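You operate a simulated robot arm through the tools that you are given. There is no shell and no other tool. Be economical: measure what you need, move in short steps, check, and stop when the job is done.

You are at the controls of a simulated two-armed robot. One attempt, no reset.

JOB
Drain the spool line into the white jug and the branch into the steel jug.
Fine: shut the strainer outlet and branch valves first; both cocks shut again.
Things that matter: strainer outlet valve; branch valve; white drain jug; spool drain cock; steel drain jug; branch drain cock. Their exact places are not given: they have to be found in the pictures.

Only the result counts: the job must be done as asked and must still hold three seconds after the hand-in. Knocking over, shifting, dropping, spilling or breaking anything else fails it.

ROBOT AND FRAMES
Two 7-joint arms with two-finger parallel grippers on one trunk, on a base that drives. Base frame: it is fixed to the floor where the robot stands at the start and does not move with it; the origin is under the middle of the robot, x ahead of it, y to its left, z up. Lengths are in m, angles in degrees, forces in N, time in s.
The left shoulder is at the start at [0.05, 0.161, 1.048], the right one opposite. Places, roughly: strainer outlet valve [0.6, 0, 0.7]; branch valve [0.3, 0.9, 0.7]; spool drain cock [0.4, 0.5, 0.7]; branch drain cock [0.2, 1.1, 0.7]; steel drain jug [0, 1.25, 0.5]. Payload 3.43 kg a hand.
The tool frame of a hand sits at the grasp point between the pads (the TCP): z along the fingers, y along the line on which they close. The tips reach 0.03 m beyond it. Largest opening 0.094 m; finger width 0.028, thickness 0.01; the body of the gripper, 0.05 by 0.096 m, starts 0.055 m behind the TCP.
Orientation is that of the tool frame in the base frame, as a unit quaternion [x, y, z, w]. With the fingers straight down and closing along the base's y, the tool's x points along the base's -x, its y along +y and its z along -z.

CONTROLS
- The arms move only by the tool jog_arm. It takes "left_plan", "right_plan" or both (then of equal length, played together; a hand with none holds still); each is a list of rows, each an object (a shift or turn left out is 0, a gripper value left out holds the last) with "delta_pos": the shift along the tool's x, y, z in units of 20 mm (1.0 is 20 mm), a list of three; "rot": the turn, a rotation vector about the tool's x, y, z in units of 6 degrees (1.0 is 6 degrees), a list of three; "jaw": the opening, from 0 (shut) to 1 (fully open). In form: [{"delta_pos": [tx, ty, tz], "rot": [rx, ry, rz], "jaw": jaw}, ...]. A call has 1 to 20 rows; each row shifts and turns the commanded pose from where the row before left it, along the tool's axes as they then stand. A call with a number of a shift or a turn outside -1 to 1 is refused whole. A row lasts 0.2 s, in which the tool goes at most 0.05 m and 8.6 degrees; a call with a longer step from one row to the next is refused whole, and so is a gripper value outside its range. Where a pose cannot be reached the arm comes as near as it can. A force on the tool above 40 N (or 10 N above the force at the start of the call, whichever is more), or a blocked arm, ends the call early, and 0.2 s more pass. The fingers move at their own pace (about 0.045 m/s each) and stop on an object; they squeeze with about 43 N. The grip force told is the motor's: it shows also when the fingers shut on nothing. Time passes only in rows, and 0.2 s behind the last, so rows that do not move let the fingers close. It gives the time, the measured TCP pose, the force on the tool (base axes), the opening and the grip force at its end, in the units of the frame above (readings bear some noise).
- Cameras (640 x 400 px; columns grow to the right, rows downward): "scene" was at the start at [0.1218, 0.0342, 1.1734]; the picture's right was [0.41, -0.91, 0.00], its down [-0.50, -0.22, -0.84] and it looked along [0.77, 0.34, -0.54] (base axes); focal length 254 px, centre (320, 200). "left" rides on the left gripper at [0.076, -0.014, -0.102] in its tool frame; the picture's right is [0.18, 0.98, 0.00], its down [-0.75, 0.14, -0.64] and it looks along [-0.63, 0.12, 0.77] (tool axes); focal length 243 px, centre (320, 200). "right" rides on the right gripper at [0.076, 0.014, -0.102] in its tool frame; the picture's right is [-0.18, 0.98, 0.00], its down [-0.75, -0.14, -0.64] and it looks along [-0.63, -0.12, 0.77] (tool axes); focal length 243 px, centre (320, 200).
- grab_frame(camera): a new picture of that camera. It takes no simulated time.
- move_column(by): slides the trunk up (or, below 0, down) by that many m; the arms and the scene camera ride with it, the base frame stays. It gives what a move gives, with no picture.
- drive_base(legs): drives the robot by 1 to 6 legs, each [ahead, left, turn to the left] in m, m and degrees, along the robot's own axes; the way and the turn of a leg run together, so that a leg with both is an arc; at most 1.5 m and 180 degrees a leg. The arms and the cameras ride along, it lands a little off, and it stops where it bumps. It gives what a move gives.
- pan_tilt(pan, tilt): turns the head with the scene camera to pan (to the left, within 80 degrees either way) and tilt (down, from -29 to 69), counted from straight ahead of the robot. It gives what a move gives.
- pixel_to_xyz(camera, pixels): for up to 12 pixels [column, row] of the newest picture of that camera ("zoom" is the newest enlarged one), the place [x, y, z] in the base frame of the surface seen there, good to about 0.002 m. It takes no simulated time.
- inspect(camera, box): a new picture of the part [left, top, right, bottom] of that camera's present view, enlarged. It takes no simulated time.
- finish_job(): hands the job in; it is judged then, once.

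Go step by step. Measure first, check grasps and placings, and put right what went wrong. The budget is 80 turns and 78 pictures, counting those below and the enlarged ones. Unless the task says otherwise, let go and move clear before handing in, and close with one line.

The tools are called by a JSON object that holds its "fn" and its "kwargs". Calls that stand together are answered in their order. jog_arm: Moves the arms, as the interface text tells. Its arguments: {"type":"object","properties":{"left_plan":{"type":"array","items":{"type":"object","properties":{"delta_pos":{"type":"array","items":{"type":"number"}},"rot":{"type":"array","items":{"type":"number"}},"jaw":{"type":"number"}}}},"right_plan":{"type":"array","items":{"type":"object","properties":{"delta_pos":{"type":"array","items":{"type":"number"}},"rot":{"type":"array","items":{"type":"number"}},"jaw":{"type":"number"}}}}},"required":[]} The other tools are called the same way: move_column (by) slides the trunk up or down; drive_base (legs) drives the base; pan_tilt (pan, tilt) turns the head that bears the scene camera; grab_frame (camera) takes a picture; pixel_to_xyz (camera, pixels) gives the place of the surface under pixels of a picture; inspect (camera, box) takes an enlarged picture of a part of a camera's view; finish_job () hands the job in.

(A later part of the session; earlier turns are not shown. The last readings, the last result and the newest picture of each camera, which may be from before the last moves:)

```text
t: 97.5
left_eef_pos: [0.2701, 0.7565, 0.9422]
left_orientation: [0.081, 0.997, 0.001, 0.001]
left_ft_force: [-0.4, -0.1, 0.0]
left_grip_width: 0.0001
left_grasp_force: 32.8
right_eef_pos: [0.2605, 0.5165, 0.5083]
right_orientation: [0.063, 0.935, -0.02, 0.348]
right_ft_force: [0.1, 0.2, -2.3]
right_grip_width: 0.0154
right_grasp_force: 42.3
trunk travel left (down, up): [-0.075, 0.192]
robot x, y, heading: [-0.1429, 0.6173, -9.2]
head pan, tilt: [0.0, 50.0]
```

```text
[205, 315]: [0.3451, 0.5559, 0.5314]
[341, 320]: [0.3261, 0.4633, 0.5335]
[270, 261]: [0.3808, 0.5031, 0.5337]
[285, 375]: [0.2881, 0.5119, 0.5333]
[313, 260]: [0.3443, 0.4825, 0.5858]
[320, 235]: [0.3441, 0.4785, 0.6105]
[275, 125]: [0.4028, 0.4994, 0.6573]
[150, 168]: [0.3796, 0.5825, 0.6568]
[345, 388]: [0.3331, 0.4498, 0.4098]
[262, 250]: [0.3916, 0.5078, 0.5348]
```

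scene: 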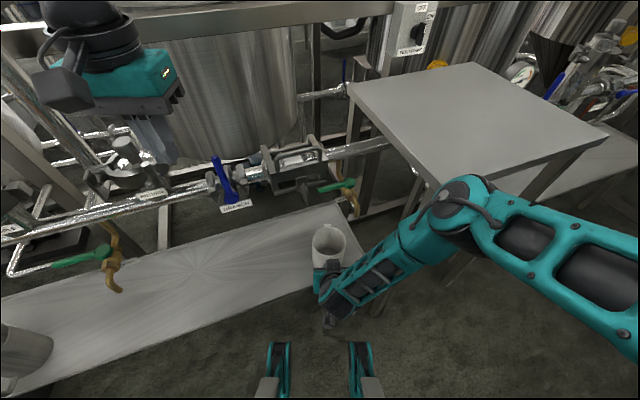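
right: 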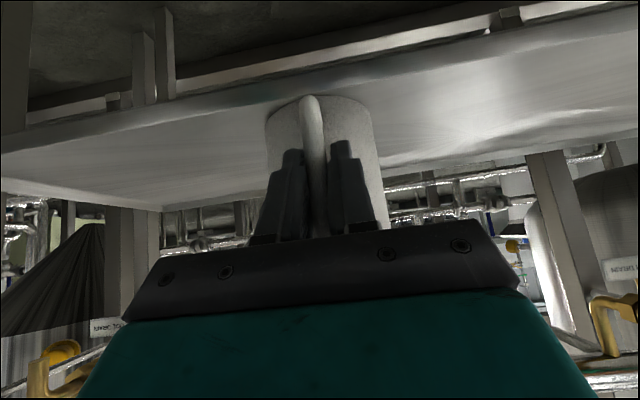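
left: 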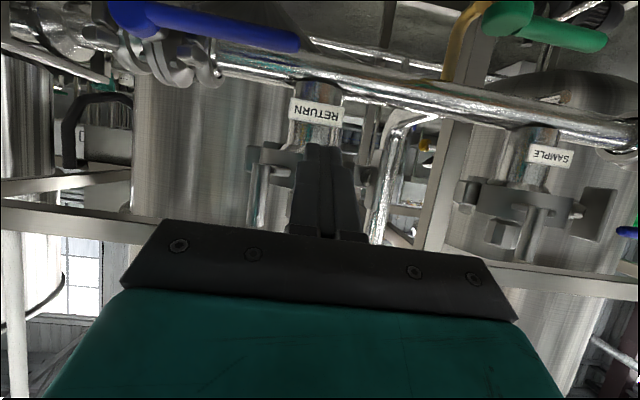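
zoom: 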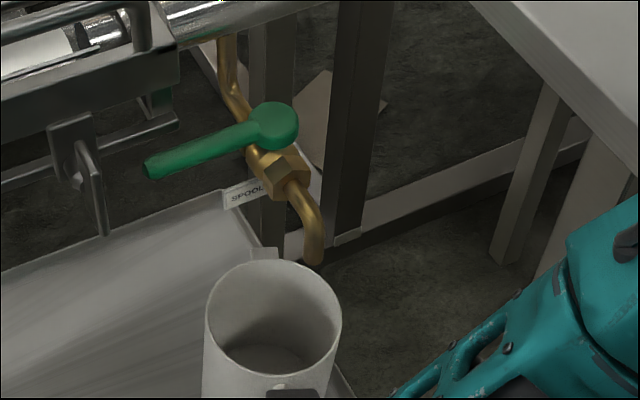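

Jug centre (0.335,0.5085), outlet (0.344,0.4805): 29 mm off-centre inside a ~43 mm mouth. Lower to the tray, release and back off.

{"fn": "jog_arm", "kwargs": {"right_plan": [{"delta_pos": [0.14, 0, 0.16]}, {"delta_pos": [0.14, 0, 0.16]}, {}, {"jaw": 0.5}, {"jaw": 0.8}, {"jaw": 0.8}, {"jaw": 0.8}]}}

{"fn": "jog_arm", "kwargs": {"right_plan": [{"delta_pos": [0.3, 0, -0.9]}, {"delta_pos": [0.3, 0, -0.9]}, {"delta_pos": [0, 0, -1]}, {"delta_pos": [0, 0, -1]}, {"delta_pos": [0, 0, -1]}, {"delta_pos": [-0.656, 0, -0.755]}, {"delta_pos": [-0.656, 0, -0.755]}, {"delta_pos": [-0.656, 0, -0.755]}, {"delta_pos": [-0.656, 0, -0.755]}, {"delta_pos": [-0.656, 0, -0.755]}, {"delta_pos": [-0.656, 0, -0.755]}, {"delta_pos": [-0.656, 0, -0.755]}, {"delta_pos": [-0.656, 0, -0.755]}, {"delta_pos": [-0.656, 0, -0.755]}, {"delta_pos": [-0.656, 0, -0.755]}]}}

{"fn": "grab_frame", "kwargs": {"camera": "scene"}}

```text
t: 99.1
left_eef_pos: [0.2713, 0.7569, 0.9433]
left_orientation: [0.081, 0.997, 0.001, -0.001]
left_ft_force: [0.2, 0.1, 0.2]
left_grip_width: 0.0
left_grasp_force: 33.0
right_eef_pos: [0.2586, 0.5165, 0.5004]
right_orientation: [0.063, 0.935, -0.019, 0.349]
right_ft_force: [-0.3, 0.1, 0.6]
right_grip_width: 0.0753
right_grasp_force: 0.0
trunk travel left (down, up): [-0.075, 0.192]
robot x, y, heading: [-0.1446, 0.6136, -9.1]
head pan, tilt: [0.0, 50.0]
```

```text
t: 102.3
left_eef_pos: [0.2714, 0.7563, 0.9429]
left_orientation: [0.08, 0.997, 0.001, 0.002]
left_ft_force: [-0.7, -0.6, -0.3]
left_grip_width: 0.0002
left_grasp_force: 33.2
right_eef_pos: [0.1883, 0.5237, 0.7651]
right_orientation: [0.063, 0.935, -0.02, 0.348]
right_ft_force: [-0.5, -0.3, 0.6]
right_grip_width: 0.0755
right_grasp_force: 0.0
trunk travel left (down, up): [-0.075, 0.192]
robot x, y, heading: [-0.1483, 0.6129, -9.2]
head pan, tilt: [0.0, 50.0]
```

```text
21 pictures are left
```

scene: 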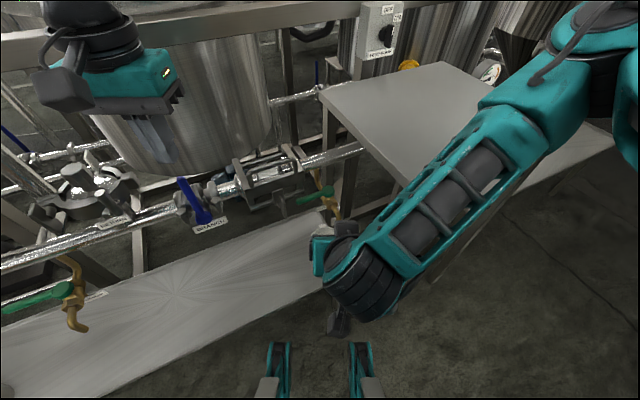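

White jug is released under the outlet. For the spool cock (hub (0.403,0.499,0.657), handle pointing left, opens toward the robot) I'll straddle the lever with half-open fingers yawed 45°. First orient the right hand and bring it above.

{"fn": "jog_arm", "kwargs": {"right_plan": [{"rot": [0, 1, 0], "jaw": 0.75}, {"rot": [0, 1, 0]}, {"rot": [0, 1, 0]}, {"rot": [0, 0.5, 0]}, {"rot": [0.3, 0, 0.82]}, {"rot": [0.3, 0, 0.82]}, {"rot": [0.3, 0, 0.82]}, {"rot": [0.3, 0, 0.82]}, {"delta_pos": [-0.9, 0.79, 0.26]}, {"delta_pos": [-0.9, 0.79, 0.26]}, {"delta_pos": [-0.9, 0.79, 0.26]}, {"delta_pos": [-0.9, 0.79, 0.26]}, {"delta_pos": [-0.9, 0.79, 0.26]}, {"delta_pos": [-0.9, 0.79, 0.26]}, {"delta_pos": [-0.9, 0.79, 0.26]}, {"delta_pos": [-0.9, 0.79, 0.26]}]}}

{"fn": "grab_frame", "kwargs": {"camera": "right"}}

```text
t: 105.7
left_eef_pos: [0.2691, 0.7558, 0.9438]
left_orientation: [0.08, 0.997, 0.001, 0.0]
left_ft_force: [1.0, 0.0, -1.0]
left_grip_width: 0.0
left_grasp_force: 32.8
right_eef_pos: [0.3602, 0.5661, 0.7698]
right_orientation: [0.235, 0.959, -0.043, 0.154]
right_ft_force: [-19.8, -8.2, 4.5]
right_grip_width: 0.0608
right_grasp_force: 0.0
trunk travel left (down, up): [-0.075, 0.192]
robot x, y, heading: [-0.1443, 0.614, -9.2]
head pan, tilt: [0.0, 50.0]
stopped in row 16 (right hand): the force on the tool passed its limit (the readings are from after the stop); the commanded pose is now the measured one
```

```text
20 pictures are left
```

right: 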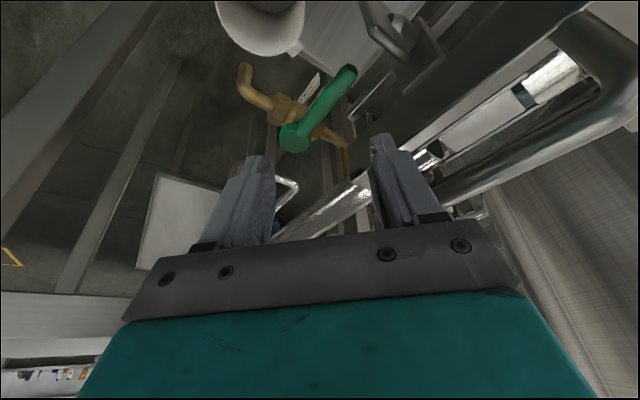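

The left finger touched the cage around the spool fitting. Measure that structure before backing off.

{"fn": "pixel_to_xyz", "kwargs": {"camera": "right", "pixels": [[550, 15], [480, 85], [410, 145], [440, 165], [430, 55], [385, 40], [365, 10], [330, 225], [350, 72], [293, 140], [375, 110], [600, 60]]}}

{"fn": "jog_arm", "kwargs": {"right_plan": [{"delta_pos": [0.5, -0.3, -0.3]}, {"delta_pos": [0.7, -0.5, -0.3]}]}}

```text
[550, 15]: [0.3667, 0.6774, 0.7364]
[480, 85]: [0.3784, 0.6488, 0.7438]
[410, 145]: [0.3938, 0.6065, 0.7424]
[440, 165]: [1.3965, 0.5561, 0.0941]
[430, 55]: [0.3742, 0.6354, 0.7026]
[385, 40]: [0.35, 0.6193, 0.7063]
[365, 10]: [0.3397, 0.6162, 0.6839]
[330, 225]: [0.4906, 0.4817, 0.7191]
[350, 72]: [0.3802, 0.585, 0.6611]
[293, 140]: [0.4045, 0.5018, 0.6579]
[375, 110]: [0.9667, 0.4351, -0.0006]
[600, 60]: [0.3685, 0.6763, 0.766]
```

```text
t: 106.3
left_eef_pos: [0.2707, 0.7565, 0.9431]
left_orientation: [0.08, 0.997, 0.001, -0.001]
left_ft_force: [0.2, 0.4, -1.1]
left_grip_width: 0.0002
left_grasp_force: 33.3
right_eef_pos: [0.3308, 0.565, 0.7756]
right_orientation: [0.236, 0.958, -0.041, 0.157]
right_ft_force: [-0.1, 0.3, 0.1]
right_grip_width: 0.0706
right_grasp_force: 0.1
trunk travel left (down, up): [-0.075, 0.192]
robot x, y, heading: [-0.1431, 0.6119, -9.6]
head pan, tilt: [0.0, 50.0]
```

The cage corner sits at (0.394,0.607,0.74), so a square approach (hand facing the line, pitched ~40°, fingers shut) fits better. Retract the hand, turn the base back to 16° and shift right.

{"fn": "jog_arm", "kwargs": {"right_plan": [{"delta_pos": [0.94, 0, -0.34], "jaw": 0}, {"delta_pos": [0.94, 0, -0.34]}, {"delta_pos": [0.94, 0, -0.34]}, {"delta_pos": [0.94, 0, -0.34]}, {"delta_pos": [0.94, 0, -0.34]}, {"delta_pos": [-0.34, 0, -0.94]}, {"delta_pos": [-0.34, 0, -0.94]}, {"delta_pos": [-0.34, 0, -0.94]}, {"delta_pos": [-0.34, 0, -0.94]}, {"delta_pos": [-0.34, 0, -0.94]}, {"delta_pos": [-0.34, 0, -0.94]}, {"rot": [-0.31, 0, -0.95]}, {"rot": [-0.31, 0, -0.95]}, {"rot": [-0.31, 0, -0.95]}, {"rot": [0, -1, 0]}, {"rot": [0, -1, 0]}, {"rot": [0, -1, 0]}, {"rot": [0, -1, 0]}]}}

{"fn": "drive_base", "kwargs": {"legs": [[0, 0, 25.8], [0, -0.11, 0]]}}

{"fn": "pan_tilt", "kwargs": {"pan": -5, "tilt": 50}}

{"fn": "grab_frame", "kwargs": {"camera": "scene"}}

```text
t: 110.1
left_eef_pos: [0.27, 0.7559, 0.9417]
left_orientation: [0.08, 0.997, 0.001, 0.0]
left_ft_force: [1.0, -0.8, 0.2]
left_grip_width: 0.0
left_grasp_force: 32.7
right_eef_pos: [0.2468, 0.6101, 0.8948]
right_orientation: [0.079, 0.928, -0.035, 0.362]
right_ft_force: [0.1, -0.3, -0.6]
right_grip_width: 0.0
right_grasp_force: 33.3
trunk travel left (down, up): [-0.075, 0.192]
robot x, y, heading: [-0.1478, 0.6139, -9.2]
head pan, tilt: [0.0, 50.0]
```

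```text
t: 112.6
left_eef_pos: [0.1981, 0.8189, 0.944]
left_orientation: [-0.144, 0.99, 0.001, 0.0]
left_ft_force: [0.2, -0.5, -0.4]
left_grip_width: 0.0001
left_grasp_force: 32.7
right_eef_pos: [0.2393, 0.6775, 0.8954]
right_orientation: [-0.131, 0.923, 0.047, 0.358]
right_ft_force: [0.1, 0.0, 0.7]
right_grip_width: 0.0
right_grasp_force: 33.3
trunk travel left (down, up): [-0.075, 0.192]
robot x, y, heading: [-0.1118, 0.505, 16.8]
head pan, tilt: [0.0, 50.0]
```

```text
t: 113.2
left_eef_pos: [0.1973, 0.8194, 0.9438]
left_orientation: [-0.144, 0.99, 0.001, 0.001]
left_ft_force: [0.3, 0.7, 0.7]
left_grip_width: 0.0
left_grasp_force: 33.5
right_eef_pos: [0.2393, 0.677, 0.8957]
right_orientation: [-0.13, 0.923, 0.046, 0.36]
right_ft_force: [0.3, 0.2, 0.0]
right_grip_width: 0.0
right_grasp_force: 33.2
trunk travel left (down, up): [-0.075, 0.192]
robot x, y, heading: [-0.1158, 0.5085, 16.4]
head pan, tilt: [-5.0, 50.0]
```

```text
19 pictures are left
```

scene: 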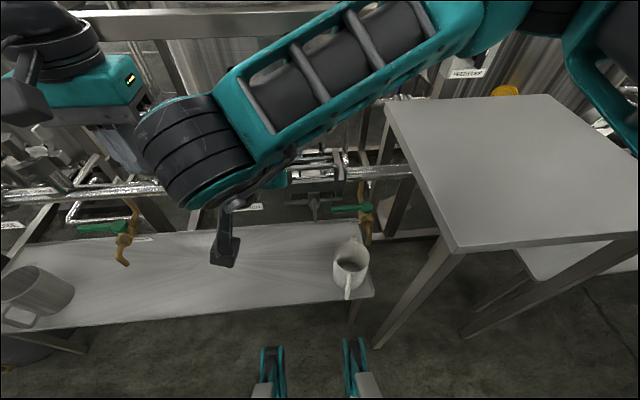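

Hand is square to the line (yaw 16°, pitch 42°). Move in front-above of the lever, then slide along the tool axis to hook behind it near the hub.

{"fn": "jog_arm", "kwargs": {"right_plan": [{"delta_pos": [0.292, -0.944, 0.772]}, {"delta_pos": [0.292, -0.944, 0.772]}, {"delta_pos": [0.292, -0.944, 0.772]}, {"delta_pos": [0.292, -0.944, 0.772]}, {"delta_pos": [0.292, -0.944, 0.772]}, {"delta_pos": [0.292, -0.944, 0.772]}, {"delta_pos": [0.292, -0.944, 0.772]}, {"delta_pos": [0.292, -0.944, 0.772]}, {"delta_pos": [0.292, -0.944, 0.772]}]}}

{"fn": "grab_frame", "kwargs": {"camera": "right"}}

```text
t: 115.2
left_eef_pos: [0.1974, 0.8185, 0.9436]
left_orientation: [-0.143, 0.99, 0.001, -0.001]
left_ft_force: [-0.3, 0.1, -0.9]
left_grip_width: 0.0002
left_grasp_force: 33.3
right_eef_pos: [0.3396, 0.5277, 0.76]
right_orientation: [-0.131, 0.923, 0.046, 0.359]
right_ft_force: [0.2, 0.1, 0.4]
right_grip_width: 0.0
right_grasp_force: 33.0
trunk travel left (down, up): [-0.075, 0.192]
robot x, y, heading: [-0.1134, 0.5082, 16.2]
head pan, tilt: [-5.0, 50.0]
```

```text
18 pictures are left
```

right: 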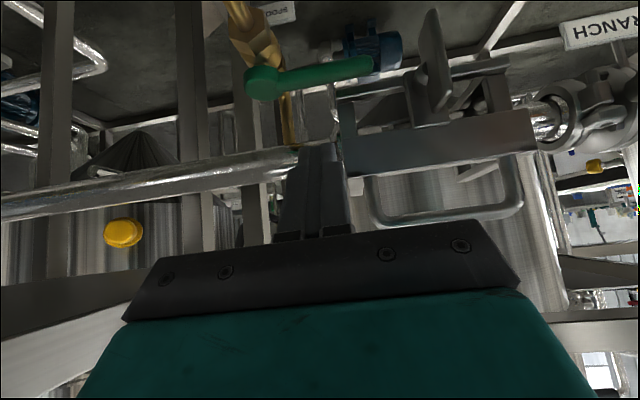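

Aligned (b 0.4115). Slide in 10 cm and pull the first third of the arc.

{"fn": "jog_arm", "kwargs": {"right_plan": [{"delta_pos": [0, 0, 1]}, {"delta_pos": [0, 0, 1]}, {"delta_pos": [0, 0, 1]}, {"delta_pos": [0, 0, 1]}, {"delta_pos": [0, 0, 1]}, {"delta_pos": [0.323, 0.108, -0.291]}, {"delta_pos": [0.323, 0.108, -0.291]}, {"delta_pos": [0.323, 0.108, -0.291]}, {"delta_pos": [0.316, -0.125, -0.284]}]}}

{"fn": "grab_frame", "kwargs": {"camera": "right"}}

```text
t: 117.2
left_eef_pos: [0.1963, 0.8196, 0.942]
left_orientation: [-0.144, 0.99, 0.001, 0.0]
left_ft_force: [-0.2, 1.1, 1.1]
left_grip_width: 0.0
left_grasp_force: 33.6
right_eef_pos: [0.3723, 0.5394, 0.6855]
right_orientation: [-0.13, 0.923, 0.047, 0.36]
right_ft_force: [4.7, -0.2, 4.0]
right_grip_width: 0.0001
right_grasp_force: 33.4
trunk travel left (down, up): [-0.075, 0.192]
robot x, y, heading: [-0.1139, 0.5111, 16.4]
head pan, tilt: [-5.0, 50.0]
```

```text
17 pictures are left
```

right: 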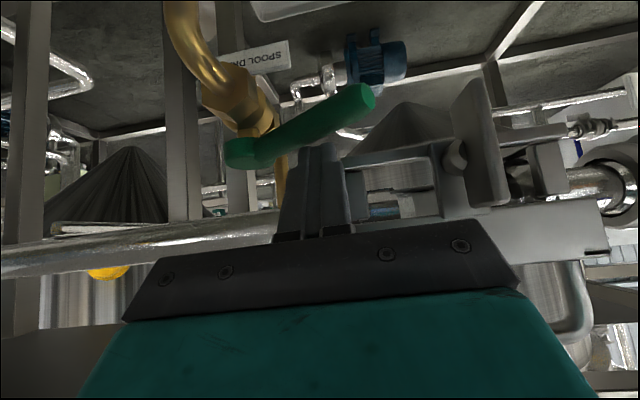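

The lever is swinging toward the robot (~30°) with small force. Continue to fully open.

{"fn": "jog_arm", "kwargs": {"right_plan": [{"delta_pos": [0.316, -0.125, -0.284]}, {"delta_pos": [0.316, -0.125, -0.284]}, {"delta_pos": [0.25, -0.28, -0.225]}, {"delta_pos": [0.23, -0.317, -0.207]}, {"delta_pos": [0.23, -0.317, -0.207]}, {"delta_pos": [0.12, -0.4, -0.11]}, {"delta_pos": [0.07, -0.4, -0.07]}]}}

{"fn": "grab_frame", "kwargs": {"camera": "right"}}

```text
t: 118.8
left_eef_pos: [0.1979, 0.821, 0.9408]
left_orientation: [-0.144, 0.99, 0.0, 0.001]
left_ft_force: [-0.2, -0.3, -0.5]
left_grip_width: 0.0003
left_grasp_force: 33.0
right_eef_pos: [0.3404, 0.4977, 0.6847]
right_orientation: [-0.134, 0.922, 0.052, 0.359]
right_ft_force: [1.3, 29.8, -8.6]
right_grip_width: 0.0002
right_grasp_force: 32.8
trunk travel left (down, up): [-0.075, 0.192]
robot x, y, heading: [-0.1147, 0.5116, 16.6]
head pan, tilt: [-5.0, 50.0]
```

```text
16 pictures are left
```

right: 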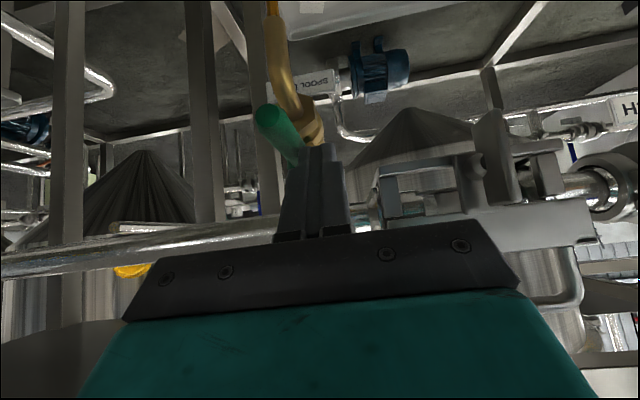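

Lever against its stop: open. Back the hand up out of the way, and look at the jug.

{"fn": "jog_arm", "kwargs": {"right_plan": [{"delta_pos": [0, 0.5, 0]}, {"delta_pos": [0, 0, -1]}, {"delta_pos": [0, 0, -1]}, {"delta_pos": [0, 0, -1]}, {"delta_pos": [0, 0, -1]}, {"delta_pos": [0, 0, -1]}, {"delta_pos": [0, 0, -1]}, {"delta_pos": [0, 0, -1]}, {}, {}, {}, {}, {}, {}, {}]}}

{"fn": "inspect", "kwargs": {"camera": "scene", "box": [280, 170, 440, 310]}}

```text
t: 122.0
left_eef_pos: [0.1981, 0.8201, 0.9433]
left_orientation: [-0.144, 0.99, 0.001, 0.0]
left_ft_force: [1.0, -0.4, 1.0]
left_grip_width: 0.0
left_grasp_force: 32.7
right_eef_pos: [0.2501, 0.4782, 0.7859]
right_orientation: [-0.13, 0.923, 0.045, 0.36]
right_ft_force: [0.8, 0.2, -0.5]
right_grip_width: 0.0
right_grasp_force: 33.0
right hand out of reach, approached as far as the arm can: row 8
trunk travel left (down, up): [-0.075, 0.192]
robot x, y, heading: [-0.1146, 0.5134, 16.1]
head pan, tilt: [-5.0, 50.0]
```

```text
2.86 times, centred on (360, 240) of scene
```

zoom: 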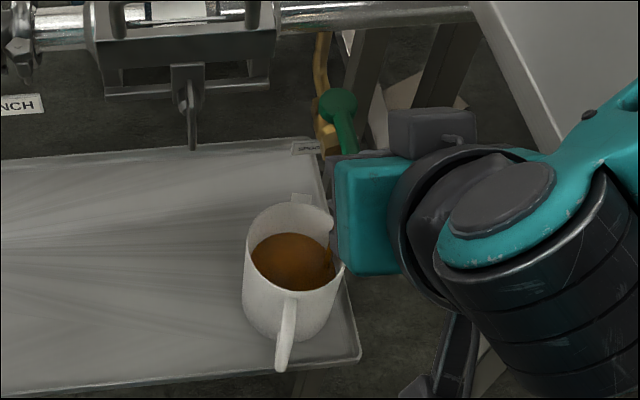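

Liquid is flowing into the jug. Check the level and let a few seconds pass while I position the open fingers above the lever.

{"fn": "pixel_to_xyz", "kwargs": {"camera": "zoom", "pixels": [[285, 262], [275, 275], [340, 105], [350, 145], [247, 240], [325, 225]]}}

{"fn": "jog_arm", "kwargs": {"right_plan": [{"jaw": 0.5}, {}, {}, {}]}}

{"fn": "inspect", "kwargs": {"camera": "scene", "box": [280, 170, 440, 310]}}

{"fn": "pixel_to_xyz", "kwargs": {"camera": "zoom", "pixels": [[285, 262], [275, 275], [295, 250]]}}

```text
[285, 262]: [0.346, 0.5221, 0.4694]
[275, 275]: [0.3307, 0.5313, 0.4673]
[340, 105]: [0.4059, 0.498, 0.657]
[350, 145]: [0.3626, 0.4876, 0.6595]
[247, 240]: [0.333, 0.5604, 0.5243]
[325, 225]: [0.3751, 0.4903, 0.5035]
```

```text
t: 123.0
left_eef_pos: [0.1979, 0.8193, 0.9431]
left_orientation: [-0.143, 0.99, 0.001, 0.0]
left_ft_force: [0.5, -0.1, 0.5]
left_grip_width: 0.0003
left_grasp_force: 32.9
right_eef_pos: [0.2491, 0.4775, 0.786]
right_orientation: [-0.13, 0.923, 0.046, 0.36]
right_ft_force: [0.2, -0.1, -0.2]
right_grip_width: 0.047
right_grasp_force: 0.0
trunk travel left (down, up): [-0.075, 0.192]
robot x, y, heading: [-0.114, 0.5124, 16.7]
head pan, tilt: [-5.0, 50.0]
```

```text
2.86 times, centred on (360, 240) of scene
```

zoom: 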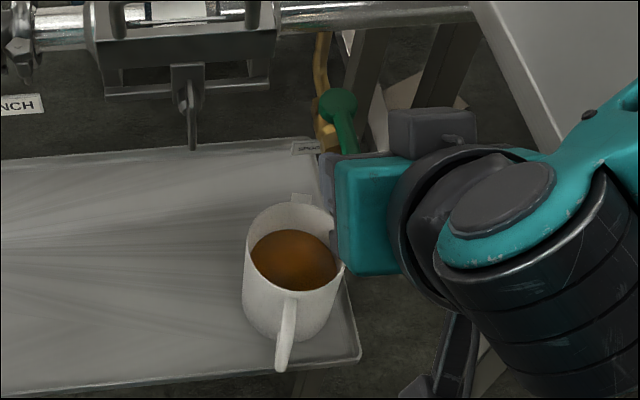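

```text
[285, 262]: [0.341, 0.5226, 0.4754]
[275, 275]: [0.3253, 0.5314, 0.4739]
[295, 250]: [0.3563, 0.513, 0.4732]
```

The stream has stopped and the level (z 0.474) is well below the rim. Now straddle the lever and swing it back.

{"fn": "jog_arm", "kwargs": {"right_plan": [{}, {}, {"delta_pos": [0.143, -0.155, 0.967]}, {"delta_pos": [0.143, -0.155, 0.967]}, {"delta_pos": [0.143, -0.155, 0.967]}, {"delta_pos": [0.143, -0.155, 0.967]}, {"delta_pos": [0.143, -0.155, 0.967]}, {"delta_pos": [0.143, -0.155, 0.967]}, {"delta_pos": [0.143, -0.155, 0.967]}]}}

{"fn": "grab_frame", "kwargs": {"camera": "right"}}

```text
t: 125.0
left_eef_pos: [0.1978, 0.8194, 0.9432]
left_orientation: [-0.144, 0.99, 0.0, 0.0]
left_ft_force: [0.2, 0.5, -0.4]
left_grip_width: 0.0
left_grasp_force: 33.5
right_eef_pos: [0.3328, 0.4879, 0.6795]
right_orientation: [-0.128, 0.924, 0.042, 0.358]
right_ft_force: [-0.3, 0.5, -0.1]
right_grip_width: 0.0472
right_grasp_force: 0.0
right hand out of reach, approached as far as the arm can: row 8, 9
trunk travel left (down, up): [-0.075, 0.192]
robot x, y, heading: [-0.1178, 0.5077, 16.7]
head pan, tilt: [-5.0, 50.0]
```

```text
13 pictures are left
```

right: 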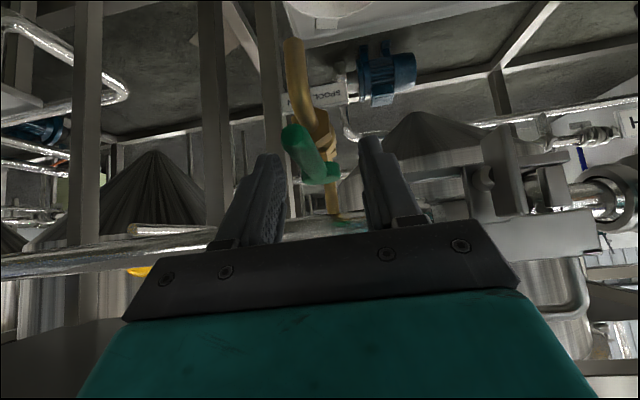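

The lever is between the fingers. Swing it left, with a slight descent.

{"fn": "jog_arm", "kwargs": {"right_plan": [{"delta_pos": [0.2, 0.2, 0.223]}, {"delta_pos": [0.2, 0.4, 0.223]}, {"delta_pos": [0, 0.41, 0]}, {"delta_pos": [0, 0.41, 0]}, {"delta_pos": [0, 0.41, 0]}, {"delta_pos": [-0.145, 0.355, 0.13]}, {"delta_pos": [-0.145, 0.355, 0.13]}, {"delta_pos": [-0.145, 0.355, 0.13]}, {"delta_pos": [-0.145, 0.355, 0.13]}]}}

{"fn": "grab_frame", "kwargs": {"camera": "right"}}

```text
t: 127.0
left_eef_pos: [0.1963, 0.8195, 0.943]
left_orientation: [-0.144, 0.99, 0.0, 0.0]
left_ft_force: [-0.5, -0.1, -0.1]
left_grip_width: 0.0
left_grasp_force: 32.9
right_eef_pos: [0.3301, 0.5554, 0.6663]
right_orientation: [-0.131, 0.923, 0.047, 0.359]
right_ft_force: [0.7, -0.2, -0.2]
right_grip_width: 0.047
right_grasp_force: 0.4
trunk travel left (down, up): [-0.075, 0.192]
robot x, y, heading: [-0.1179, 0.5091, 16.4]
head pan, tilt: [-5.0, 50.0]
```

```text
12 pictures are left
```

right: 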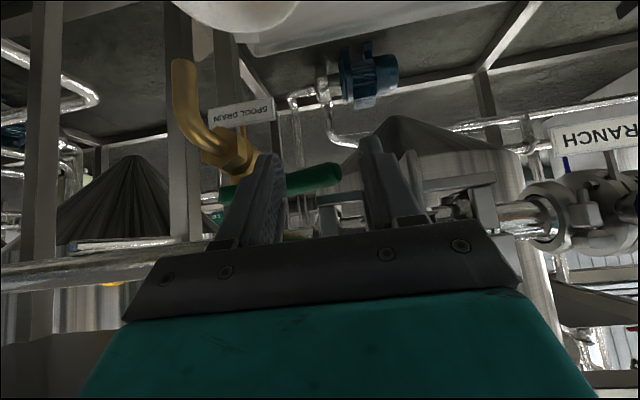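

The lever is almost back. Push forward to its stop.

{"fn": "jog_arm", "kwargs": {"right_plan": [{"delta_pos": [-0.223, -0.03, 0.2]}, {"delta_pos": [-0.223, -0.03, 0.2]}, {"delta_pos": [-0.223, -0.03, 0.2]}, {"delta_pos": [-0.223, -0.03, 0.2]}, {"delta_pos": [-0.223, -0.03, 0.2]}, {"delta_pos": [-0.223, -0.03, 0.2]}]}}

{"fn": "grab_frame", "kwargs": {"camera": "right"}}

{"fn": "pixel_to_xyz", "kwargs": {"camera": "right", "pixels": [[225, 190], [300, 180], [320, 180], [335, 172], [345, 172]]}}

```text
t: 128.3
left_eef_pos: [0.1973, 0.8186, 0.9428]
left_orientation: [-0.144, 0.99, 0.001, -0.001]
left_ft_force: [-0.2, 0.1, 0.0]
left_grip_width: 0.0
left_grasp_force: 33.0
right_eef_pos: [0.3527, 0.5602, 0.6638]
right_orientation: [-0.132, 0.926, 0.047, 0.351]
right_ft_force: [-6.5, -2.4, 0.4]
right_grip_width: 0.0471
right_grasp_force: 0.0
trunk travel left (down, up): [-0.075, 0.192]
robot x, y, heading: [-0.1165, 0.5085, 16.2]
head pan, tilt: [-5.0, 50.0]
stopped in row 6 (right hand): the force on the tool passed its limit (the readings are from after the stop); the commanded pose is now the measured one
```

```text
11 pictures are left
```

right: 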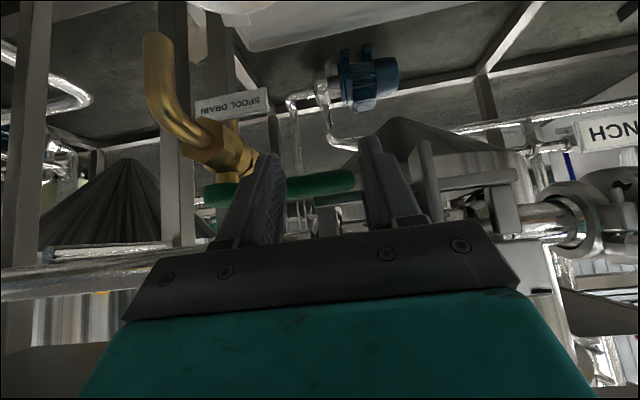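

```text
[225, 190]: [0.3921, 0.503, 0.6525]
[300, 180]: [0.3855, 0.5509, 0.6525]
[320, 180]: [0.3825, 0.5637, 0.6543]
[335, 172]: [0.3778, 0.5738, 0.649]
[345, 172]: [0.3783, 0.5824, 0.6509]
```

The lever is back at its stop, parallel with the line. Retract, and check that nothing drips.

{"fn": "jog_arm", "kwargs": {"right_plan": [{"delta_pos": [0.37, 0, -0.33]}, {"delta_pos": [0, -0.2, -1]}, {"delta_pos": [0, -0.2, -1]}, {"delta_pos": [0, 0, -1]}, {"delta_pos": [0, 0, -1]}, {"delta_pos": [0, 0, -1]}, {"delta_pos": [0, 0, -1]}, {"delta_pos": [-0.669, 0, -0.743], "jaw": 0}, {"delta_pos": [-0.669, 0, -0.743]}, {"delta_pos": [-0.669, 0, -0.743]}, {"delta_pos": [-0.669, 0, -0.743]}]}}

{"fn": "inspect", "kwargs": {"camera": "scene", "box": [280, 170, 440, 310]}}

{"fn": "pixel_to_xyz", "kwargs": {"camera": "zoom", "pixels": [[285, 262], [275, 275], [340, 105], [215, 112], [285, 108]]}}

```text
t: 130.7
left_eef_pos: [0.1964, 0.8187, 0.9427]
left_orientation: [-0.144, 0.99, 0.001, -0.001]
left_ft_force: [-0.7, 0.3, 0.4]
left_grip_width: 0.0
left_grasp_force: 33.5
right_eef_pos: [0.2711, 0.5296, 0.8347]
right_orientation: [-0.132, 0.925, 0.047, 0.352]
right_ft_force: [0.2, 0.4, 0.4]
right_grip_width: 0.0
right_grasp_force: 32.9
trunk travel left (down, up): [-0.075, 0.192]
robot x, y, heading: [-0.1154, 0.511, 16.3]
head pan, tilt: [-5.0, 50.0]
```

```text
2.86 times, centred on (360, 240) of scene
```

zoom: 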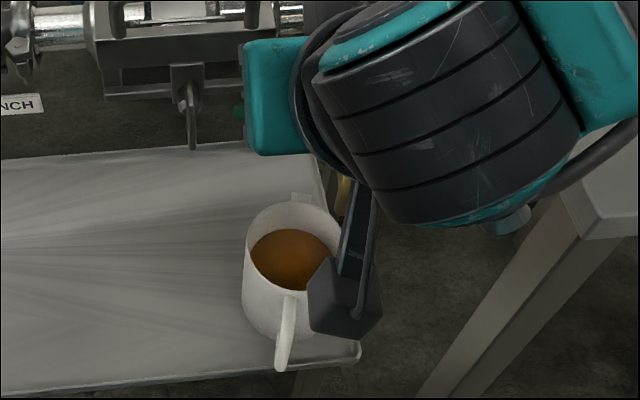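

```text
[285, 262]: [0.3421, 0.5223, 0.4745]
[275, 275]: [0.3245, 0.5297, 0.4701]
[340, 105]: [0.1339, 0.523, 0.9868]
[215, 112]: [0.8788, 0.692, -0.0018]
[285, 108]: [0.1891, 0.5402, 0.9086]
```

Spool drained, cock shut, jug undisturbed. Now drive to the steel jug at the left end of the bench.

{"fn": "drive_base", "kwargs": {"legs": [[-0.05, 0, 0], [0, 0.65, 0], [0, 0, 8]]}}

{"fn": "pan_tilt", "kwargs": {"pan": 5, "tilt": 50}}

{"fn": "grab_frame", "kwargs": {"camera": "scene"}}

```text
t: 135.4
left_eef_pos: [-0.0769, 1.4573, 0.9435]
left_orientation: [-0.212, 0.977, 0.001, 0.0]
left_ft_force: [-0.3, -0.1, -0.1]
left_grip_width: 0.0
left_grasp_force: 33.1
right_eef_pos: [0.0362, 1.1798, 0.8343]
right_orientation: [-0.197, 0.913, 0.072, 0.349]
right_ft_force: [-1.1, -0.3, 0.0]
right_grip_width: 0.0
right_grasp_force: 32.7
trunk travel left (down, up): [-0.075, 0.192]
robot x, y, heading: [-0.3409, 1.1034, 24.4]
head pan, tilt: [-5.0, 50.0]
```

```text
t: 136.2
left_eef_pos: [-0.0755, 1.4567, 0.9432]
left_orientation: [-0.213, 0.977, 0.001, -0.001]
left_ft_force: [-1.0, 0.1, 0.0]
left_grip_width: 0.0
left_grasp_force: 33.0
right_eef_pos: [0.0373, 1.1796, 0.835]
right_orientation: [-0.197, 0.914, 0.072, 0.348]
right_ft_force: [-0.3, 0.0, 0.0]
right_grip_width: 0.0
right_grasp_force: 33.1
trunk travel left (down, up): [-0.075, 0.192]
robot x, y, heading: [-0.3426, 1.1064, 24.4]
head pan, tilt: [5.0, 50.0]
```

```text
9 pictures are left
```

scene: 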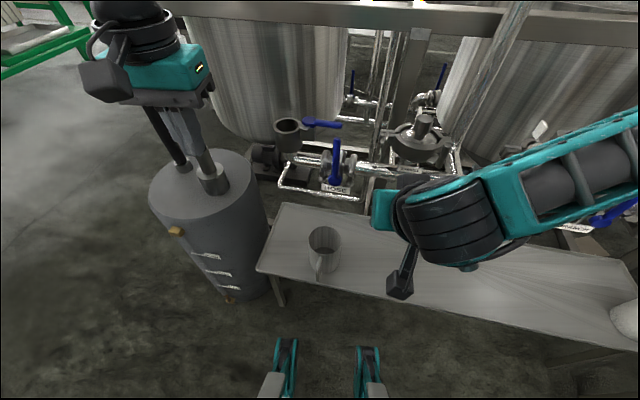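

Measure the steel jug and its handle from here.

{"fn": "pixel_to_xyz", "kwargs": {"camera": "scene", "pixels": [[310, 241], [340, 240], [325, 228], [322, 253], [319, 262], [319, 270], [319, 276], [317, 266], [175, 150], [150, 115], [340, 229], [322, 258]]}}

```text
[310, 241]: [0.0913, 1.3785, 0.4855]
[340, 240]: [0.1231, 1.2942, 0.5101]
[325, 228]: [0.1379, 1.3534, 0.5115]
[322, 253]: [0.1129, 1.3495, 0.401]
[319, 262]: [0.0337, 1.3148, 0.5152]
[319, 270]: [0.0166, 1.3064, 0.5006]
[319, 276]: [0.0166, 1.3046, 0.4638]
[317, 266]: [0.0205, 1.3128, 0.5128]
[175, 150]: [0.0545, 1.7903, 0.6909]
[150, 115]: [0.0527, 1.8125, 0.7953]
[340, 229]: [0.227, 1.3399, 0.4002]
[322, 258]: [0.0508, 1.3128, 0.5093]
```

Steel jug: centre ≈(0.0975,1.334), handle bar at (0.0166,1.3055). Approach the handle with open fingers.

{"fn": "jog_arm", "kwargs": {"right_plan": [{"delta_pos": [0.8, 0.474, 0.622], "jaw": 1}, {"delta_pos": [0.8, 0.474, 0.622]}, {"delta_pos": [0.8, 0.474, 0.622]}, {"delta_pos": [0.8, 0.474, 0.622]}, {"delta_pos": [0.8, 0.474, 0.622]}, {"delta_pos": [0.8, 0.474, 0.622]}, {"delta_pos": [0.8, 0.474, 0.622]}, {"delta_pos": [0.8, 0.474, 0.622]}, {"delta_pos": [0.8, 0.474, 0.622]}, {"delta_pos": [0.8, 0.474, 0.622]}, {"delta_pos": [0.8, 0.474, 0.622]}, {"delta_pos": [0.8, 0.474, 0.622]}, {"delta_pos": [0.8, 0.474, 0.622]}]}}

{"fn": "grab_frame", "kwargs": {"camera": "right"}}

```text
t: 138.9
left_eef_pos: [-0.0759, 1.4571, 0.9428]
left_orientation: [-0.212, 0.977, 0.001, -0.001]
left_ft_force: [-0.1, -1.1, 0.7]
left_grip_width: 0.0003
left_grasp_force: 33.5
right_eef_pos: [-0.0585, 1.271, 0.5749]
right_orientation: [-0.197, 0.913, 0.072, 0.349]
right_ft_force: [0.9, 0.2, -0.1]
right_grip_width: 0.094
right_grasp_force: 0.1
trunk travel left (down, up): [-0.075, 0.192]
robot x, y, heading: [-0.3427, 1.1086, 24.3]
head pan, tilt: [5.0, 50.0]
```

```text
8 pictures are left
```

right: 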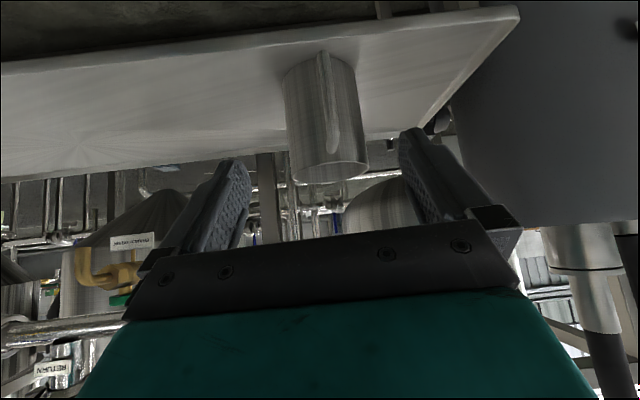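

Handle centred between the fingers (col 325). Advance, close and lift slightly.

{"fn": "jog_arm", "kwargs": {"right_plan": [{"delta_pos": [0, 0, 1]}, {"delta_pos": [0, 0, 1]}, {"delta_pos": [0, 0, 1]}, {"delta_pos": [0, 0, 1]}, {"delta_pos": [0, 0, 1]}, {"delta_pos": [0, 0, 1]}, {"delta_pos": [0, 0, 0.5]}, {"jaw": 0}, {"jaw": 0}, {"jaw": 0}, {"jaw": 0}, {"jaw": 0}, {"jaw": 0}, {"delta_pos": [-0.25, 0, -0.28]}, {"delta_pos": [-0.25, 0, -0.28]}]}}

{"fn": "inspect", "kwargs": {"camera": "scene", "box": [260, 200, 420, 300]}}

{"fn": "pixel_to_xyz", "kwargs": {"camera": "zoom", "pixels": [[195, 150], [322, 150], [255, 110], [235, 205], [265, 205], [200, 180]]}}

```text
t: 142.2
left_eef_pos: [-0.0779, 1.4574, 0.9429]
left_orientation: [-0.212, 0.977, 0.001, -0.001]
left_ft_force: [-0.1, -0.3, -0.2]
left_grip_width: 0.0
left_grasp_force: 32.6
right_eef_pos: [0.0223, 1.3064, 0.494]
right_orientation: [-0.196, 0.914, 0.071, 0.348]
right_ft_force: [-1.0, 0.4, -1.6]
right_grip_width: 0.0156
right_grasp_force: 42.8
trunk travel left (down, up): [-0.075, 0.192]
robot x, y, heading: [-0.3424, 1.1092, 24.3]
head pan, tilt: [5.0, 50.0]
```

```text
4.00 times, centred on (340, 250) of scene
```

zoom: 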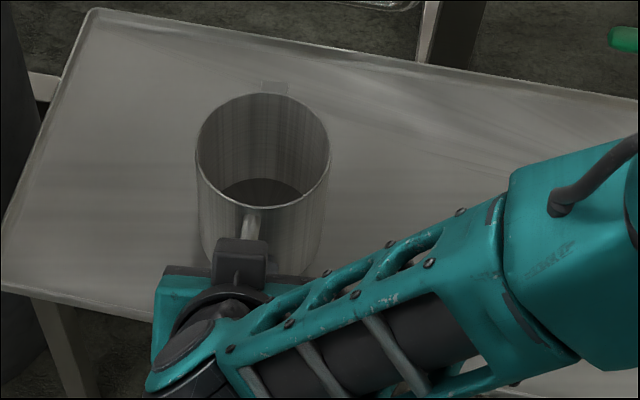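

```text
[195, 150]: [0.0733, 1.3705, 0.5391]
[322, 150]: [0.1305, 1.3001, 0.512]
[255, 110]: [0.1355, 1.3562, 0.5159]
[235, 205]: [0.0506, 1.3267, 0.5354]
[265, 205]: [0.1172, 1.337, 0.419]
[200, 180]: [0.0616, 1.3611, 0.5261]
```

Jug lifted 1.3 cm and level. Drive diagonally so it comes under the branch outlet (0.1715,1.042).

{"fn": "drive_base", "kwargs": {"legs": [[-0.0526, -0.2934, 0]]}}

{"fn": "inspect", "kwargs": {"camera": "scene", "box": [260, 180, 420, 280]}}

{"fn": "pixel_to_xyz", "kwargs": {"camera": "zoom", "pixels": [[200, 230], [330, 230], [265, 185], [245, 290], [320, 100], [285, 170], [290, 180], [300, 160]]}}

```text
t: 144.2
left_eef_pos: [-0.0017, 1.1695, 0.9425]
left_orientation: [-0.211, 0.977, 0.0, 0.0]
left_ft_force: [-0.8, 0.1, 0.3]
left_grip_width: 0.0
left_grasp_force: 33.1
right_eef_pos: [0.0963, 1.0183, 0.4921]
right_orientation: [-0.196, 0.914, 0.072, 0.348]
right_ft_force: [0.1, -0.4, -1.7]
right_grip_width: 0.0153
right_grasp_force: 43.0
trunk travel left (down, up): [-0.075, 0.192]
robot x, y, heading: [-0.2686, 0.8223, 24.3]
head pan, tilt: [5.0, 50.0]
```

```text
4.00 times, centred on (340, 230) of scene
```

zoom: 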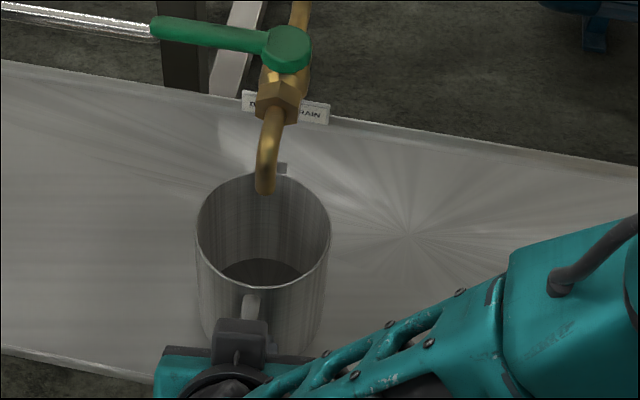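

```text
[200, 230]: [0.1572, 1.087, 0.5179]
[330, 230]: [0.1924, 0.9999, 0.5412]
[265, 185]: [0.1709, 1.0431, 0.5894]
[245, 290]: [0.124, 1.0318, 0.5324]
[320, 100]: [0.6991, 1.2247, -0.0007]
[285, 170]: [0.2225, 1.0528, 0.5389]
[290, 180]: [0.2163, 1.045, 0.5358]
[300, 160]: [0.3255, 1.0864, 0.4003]
```

Jug centre ≈(0.172,1.045) right under the outlet (0.171,1.043). Lower, release, back off.

{"fn": "jog_arm", "kwargs": {"right_plan": [{"delta_pos": [0.225, 0, 0.252]}, {"delta_pos": [0.225, 0, 0.252]}, {}, {"jaw": 0.5}, {"jaw": 0.8}, {}, {}, {"delta_pos": [0.3, 0, -0.9]}, {"delta_pos": [0.3, 0, -0.9]}, {"delta_pos": [0, 0, -1]}, {"delta_pos": [0, 0, -1]}, {"delta_pos": [0, 0, -1]}, {"delta_pos": [-0.664, 0, -0.748], "jaw": 0}, {"delta_pos": [-0.664, 0, -0.748]}, {"delta_pos": [-0.664, 0, -0.748]}, {"delta_pos": [-0.664, 0, -0.748]}, {"delta_pos": [-0.664, 0, -0.748]}, {"delta_pos": [-0.664, 0, -0.748]}, {"delta_pos": [-0.664, 0, -0.748]}, {"delta_pos": [-0.664, 0, -0.748]}]}}

{"fn": "jog_arm", "kwargs": {"right_plan": [{"delta_pos": [-0.664, 0, -0.748]}, {"delta_pos": [-0.664, 0, -0.748]}, {"delta_pos": [-0.664, 0, -0.748]}, {"delta_pos": [-0.664, 0, -0.748]}, {"delta_pos": [-0.664, 0, -0.748]}]}}

{"fn": "drive_base", "kwargs": {"legs": [[0, 0, -8.0], [0, 0.237, 0], [0.048, 0, 0]]}}

```text
t: 148.4
left_eef_pos: [-0.0021, 1.1689, 0.9429]
left_orientation: [-0.212, 0.977, 0.001, 0.0]
left_ft_force: [-0.7, -0.2, -0.2]
left_grip_width: 0.0001
left_grasp_force: 32.9
right_eef_pos: [0.0277, 0.9924, 0.7041]
right_orientation: [-0.195, 0.914, 0.071, 0.349]
right_ft_force: [-0.9, 0.5, 0.7]
right_grip_width: 0.0002
right_grasp_force: 33.1
trunk travel left (down, up): [-0.075, 0.192]
robot x, y, heading: [-0.2736, 0.8218, 24.4]
head pan, tilt: [5.0, 50.0]
```

```text
t: 149.6
left_eef_pos: [-0.0019, 1.1696, 0.943]
left_orientation: [-0.211, 0.978, 0.001, 0.0]
left_ft_force: [0.2, 0.6, -0.5]
left_grip_width: 0.0
left_grasp_force: 33.1
right_eef_pos: [0.0272, 0.992, 0.8064]
right_orientation: [-0.196, 0.914, 0.071, 0.349]
right_ft_force: [-0.5, 0.1, 0.7]
right_grip_width: 0.0001
right_grasp_force: 33.1
trunk travel left (down, up): [-0.075, 0.192]
robot x, y, heading: [-0.2681, 0.8211, 24.4]
head pan, tilt: [5.0, 50.0]
```

```text
t: 152.5
left_eef_pos: [0.0251, 1.3721, 0.9441]
left_orientation: [-0.139, 0.99, 0.0, -0.001]
left_ft_force: [0.1, 0.2, 0.1]
left_grip_width: 0.0
left_grasp_force: 33.3
right_eef_pos: [0.0298, 1.1921, 0.8048]
right_orientation: [-0.129, 0.925, 0.047, 0.354]
right_ft_force: [0.1, 0.9, 0.5]
right_grip_width: 0.0001
right_grasp_force: 33.4
trunk travel left (down, up): [-0.075, 0.192]
robot x, y, heading: [-0.2873, 1.067, 16.0]
head pan, tilt: [5.0, 50.0]
```

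Now repeat the cock manoeuvre on the branch cock (hub ≈(0.234,1.053,0.656)): move to the entry point and check.

{"fn": "jog_arm", "kwargs": {"right_plan": [{"delta_pos": [-0.3, -0.91, 0.645]}, {"delta_pos": [-0.3, -0.91, 0.645]}, {"delta_pos": [-0.3, -0.91, 0.645]}, {"delta_pos": [-0.3, -0.91, 0.645]}, {"delta_pos": [-0.3, -0.91, 0.645]}, {"delta_pos": [-0.3, -0.91, 0.645]}, {"delta_pos": [-0.3, -0.91, 0.645]}, {"delta_pos": [-0.3, -0.91, 0.645]}]}}

{"fn": "grab_frame", "kwargs": {"camera": "right"}}

{"fn": "pixel_to_xyz", "kwargs": {"camera": "right", "pixels": [[262, 85], [310, 78], [365, 68], [250, 40]]}}

```text
t: 154.3
left_eef_pos: [0.0259, 1.3717, 0.9424]
left_orientation: [-0.138, 0.99, 0.001, 0.0]
left_ft_force: [-0.8, -0.3, 0.8]
left_grip_width: 0.0
left_grasp_force: 33.2
right_eef_pos: [0.1709, 1.0793, 0.7593]
right_orientation: [-0.129, 0.925, 0.046, 0.353]
right_ft_force: [-0.3, 0.2, 0.0]
right_grip_width: 0.0
right_grasp_force: 32.9
trunk travel left (down, up): [-0.075, 0.192]
robot x, y, heading: [-0.2909, 1.0638, 15.9]
head pan, tilt: [5.0, 50.0]
```

```text
5 pictures are left
```

right: 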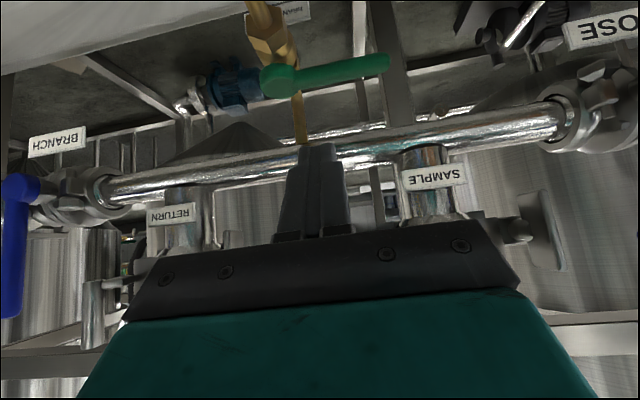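

```text
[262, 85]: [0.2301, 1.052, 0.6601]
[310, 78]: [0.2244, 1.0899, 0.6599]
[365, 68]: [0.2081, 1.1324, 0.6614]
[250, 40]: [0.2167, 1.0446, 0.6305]
```

Aligned; shift 11 mm left to keep the same lever arm, hook in and swing fully open.

{"fn": "jog_arm", "kwargs": {"right_plan": [{"delta_pos": [0, 0.55, 0.5]}, {"delta_pos": [0, 0, 1]}, {"delta_pos": [0, 0, 1]}, {"delta_pos": [0, 0, 1]}, {"delta_pos": [0, 0, 1]}, {"delta_pos": [0, 0, 0.5]}, {"delta_pos": [0.323, 0.108, -0.291]}, {"delta_pos": [0.323, 0.108, -0.291]}, {"delta_pos": [0.323, 0.108, -0.291]}, {"delta_pos": [0.316, -0.125, -0.284]}, {"delta_pos": [0.316, -0.125, -0.284]}, {"delta_pos": [0.316, -0.125, -0.284]}, {"delta_pos": [0.25, -0.28, -0.225]}, {"delta_pos": [0.23, -0.317, -0.207]}, {"delta_pos": [0.23, -0.317, -0.207]}, {"delta_pos": [0.12, -0.4, -0.11]}, {"delta_pos": [0.07, -0.4, -0.07]}]}}

{"fn": "jog_arm", "kwargs": {"right_plan": [{"delta_pos": [0, 0.5, 0]}, {"delta_pos": [0, 0, -1]}, {"delta_pos": [0, 0, -1]}, {"delta_pos": [0, 0, -1]}, {"delta_pos": [0, 0, -1]}, {"delta_pos": [0, 0, -1]}, {"delta_pos": [0, 0, -1]}, {"jaw": 0.5}, {}, {}]}}

{"fn": "inspect", "kwargs": {"camera": "scene", "box": [220, 160, 440, 310]}}

```text
t: 157.9
left_eef_pos: [0.0252, 1.3747, 0.9418]
left_orientation: [-0.14, 0.99, 0.0, -0.001]
left_ft_force: [0.6, 0.3, 0.2]
left_grip_width: 0.0
left_grasp_force: 32.7
right_eef_pos: [0.1671, 1.0605, 0.686]
right_orientation: [-0.134, 0.925, 0.053, 0.352]
right_ft_force: [4.2, 34.3, -10.9]
right_grip_width: 0.0
right_grasp_force: 32.8
trunk travel left (down, up): [-0.075, 0.192]
robot x, y, heading: [-0.2906, 1.0648, 16.0]
head pan, tilt: [5.0, 50.0]
```

```text
t: 160.1
left_eef_pos: [0.0251, 1.3719, 0.9431]
left_orientation: [-0.139, 0.99, 0.001, 0.0]
left_ft_force: [0.6, 0.7, -0.9]
left_grip_width: 0.0002
left_grasp_force: 33.0
right_eef_pos: [0.0904, 1.0423, 0.7754]
right_orientation: [-0.128, 0.926, 0.045, 0.353]
right_ft_force: [-0.6, 0.1, -0.7]
right_grip_width: 0.0471
right_grasp_force: 0.0
trunk travel left (down, up): [-0.075, 0.192]
robot x, y, heading: [-0.2878, 1.0636, 15.9]
head pan, tilt: [5.0, 50.0]
```

```text
2.67 times, centred on (330, 235) of scene
```

zoom: 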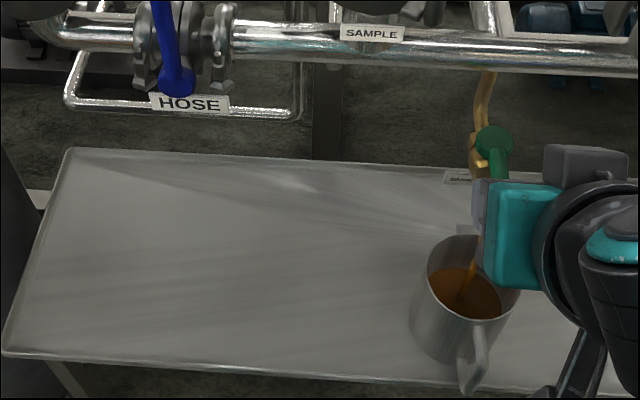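

Flowing into the steel jug, lever on its stop (34 N). Wait ~4 s and look.

{"fn": "jog_arm", "kwargs": {"right_plan": [{}, {}, {}, {}, {}, {}, {}, {}, {}, {}, {}, {}, {}, {}, {}, {}, {}, {}]}}

{"fn": "inspect", "kwargs": {"camera": "scene", "box": [320, 190, 440, 310]}}

{"fn": "pixel_to_xyz", "kwargs": {"camera": "zoom", "pixels": [[270, 255], [300, 260], [280, 280]]}}

```text
t: 163.9
left_eef_pos: [0.0253, 1.3718, 0.9432]
left_orientation: [-0.139, 0.99, 0.001, 0.0]
left_ft_force: [-0.4, -0.6, -0.4]
left_grip_width: 0.0001
left_grasp_force: 32.8
right_eef_pos: [0.0894, 1.0423, 0.7763]
right_orientation: [-0.13, 0.925, 0.047, 0.353]
right_ft_force: [-0.6, 0.2, -1.1]
right_grip_width: 0.047
right_grasp_force: 0.1
trunk travel left (down, up): [-0.075, 0.192]
robot x, y, heading: [-0.2912, 1.0664, 16.0]
head pan, tilt: [5.0, 50.0]
```

```text
3.33 times, centred on (380, 250) of scene
```

zoom: 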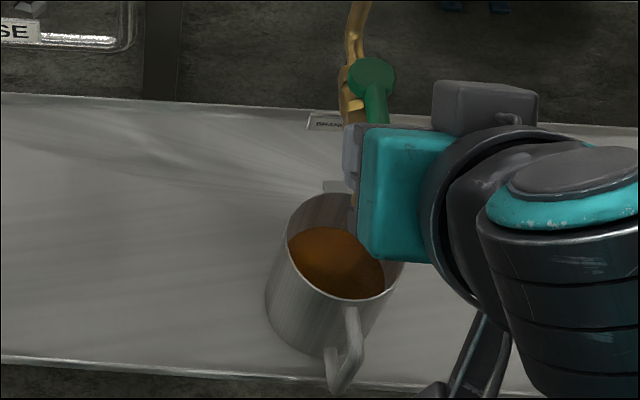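

```text
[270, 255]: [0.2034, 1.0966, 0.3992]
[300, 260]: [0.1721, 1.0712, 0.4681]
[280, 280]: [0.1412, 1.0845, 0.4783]
```

Stream has stopped; level is well under the rim. Straddle the lever and swing it shut.

{"fn": "jog_arm", "kwargs": {"right_plan": [{}, {}, {}, {"delta_pos": [0.121, -0.11, 0.88]}, {"delta_pos": [0.121, -0.11, 0.88]}, {"delta_pos": [0.121, -0.11, 0.88]}, {"delta_pos": [0.121, -0.11, 0.88]}, {"delta_pos": [0.121, -0.11, 0.88]}, {"delta_pos": [0.121, -0.11, 0.88]}, {"delta_pos": [0.121, -0.11, 0.88]}]}}

{"fn": "grab_frame", "kwargs": {"camera": "right"}}

```text
t: 166.1
left_eef_pos: [0.0249, 1.3713, 0.9426]
left_orientation: [-0.139, 0.99, 0.001, 0.0]
left_ft_force: [-1.1, 0.3, 0.0]
left_grip_width: 0.0002
left_grasp_force: 33.3
right_eef_pos: [0.1583, 1.0431, 0.6742]
right_orientation: [-0.129, 0.925, 0.046, 0.353]
right_ft_force: [0.4, 0.7, -0.1]
right_grip_width: 0.0472
right_grasp_force: 0.0
trunk travel left (down, up): [-0.075, 0.192]
robot x, y, heading: [-0.2917, 1.0643, 16.2]
head pan, tilt: [5.0, 50.0]
```

```text
2 pictures are left
```

right: 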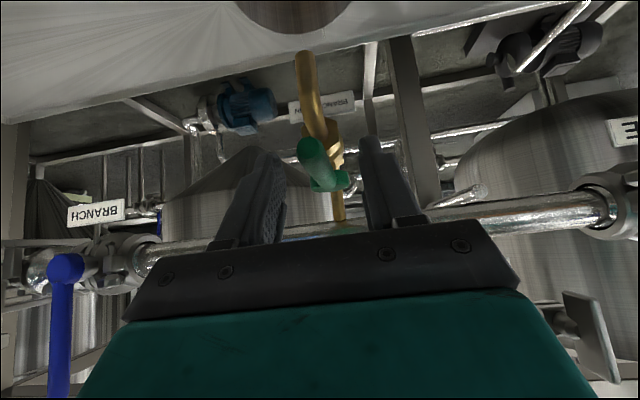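

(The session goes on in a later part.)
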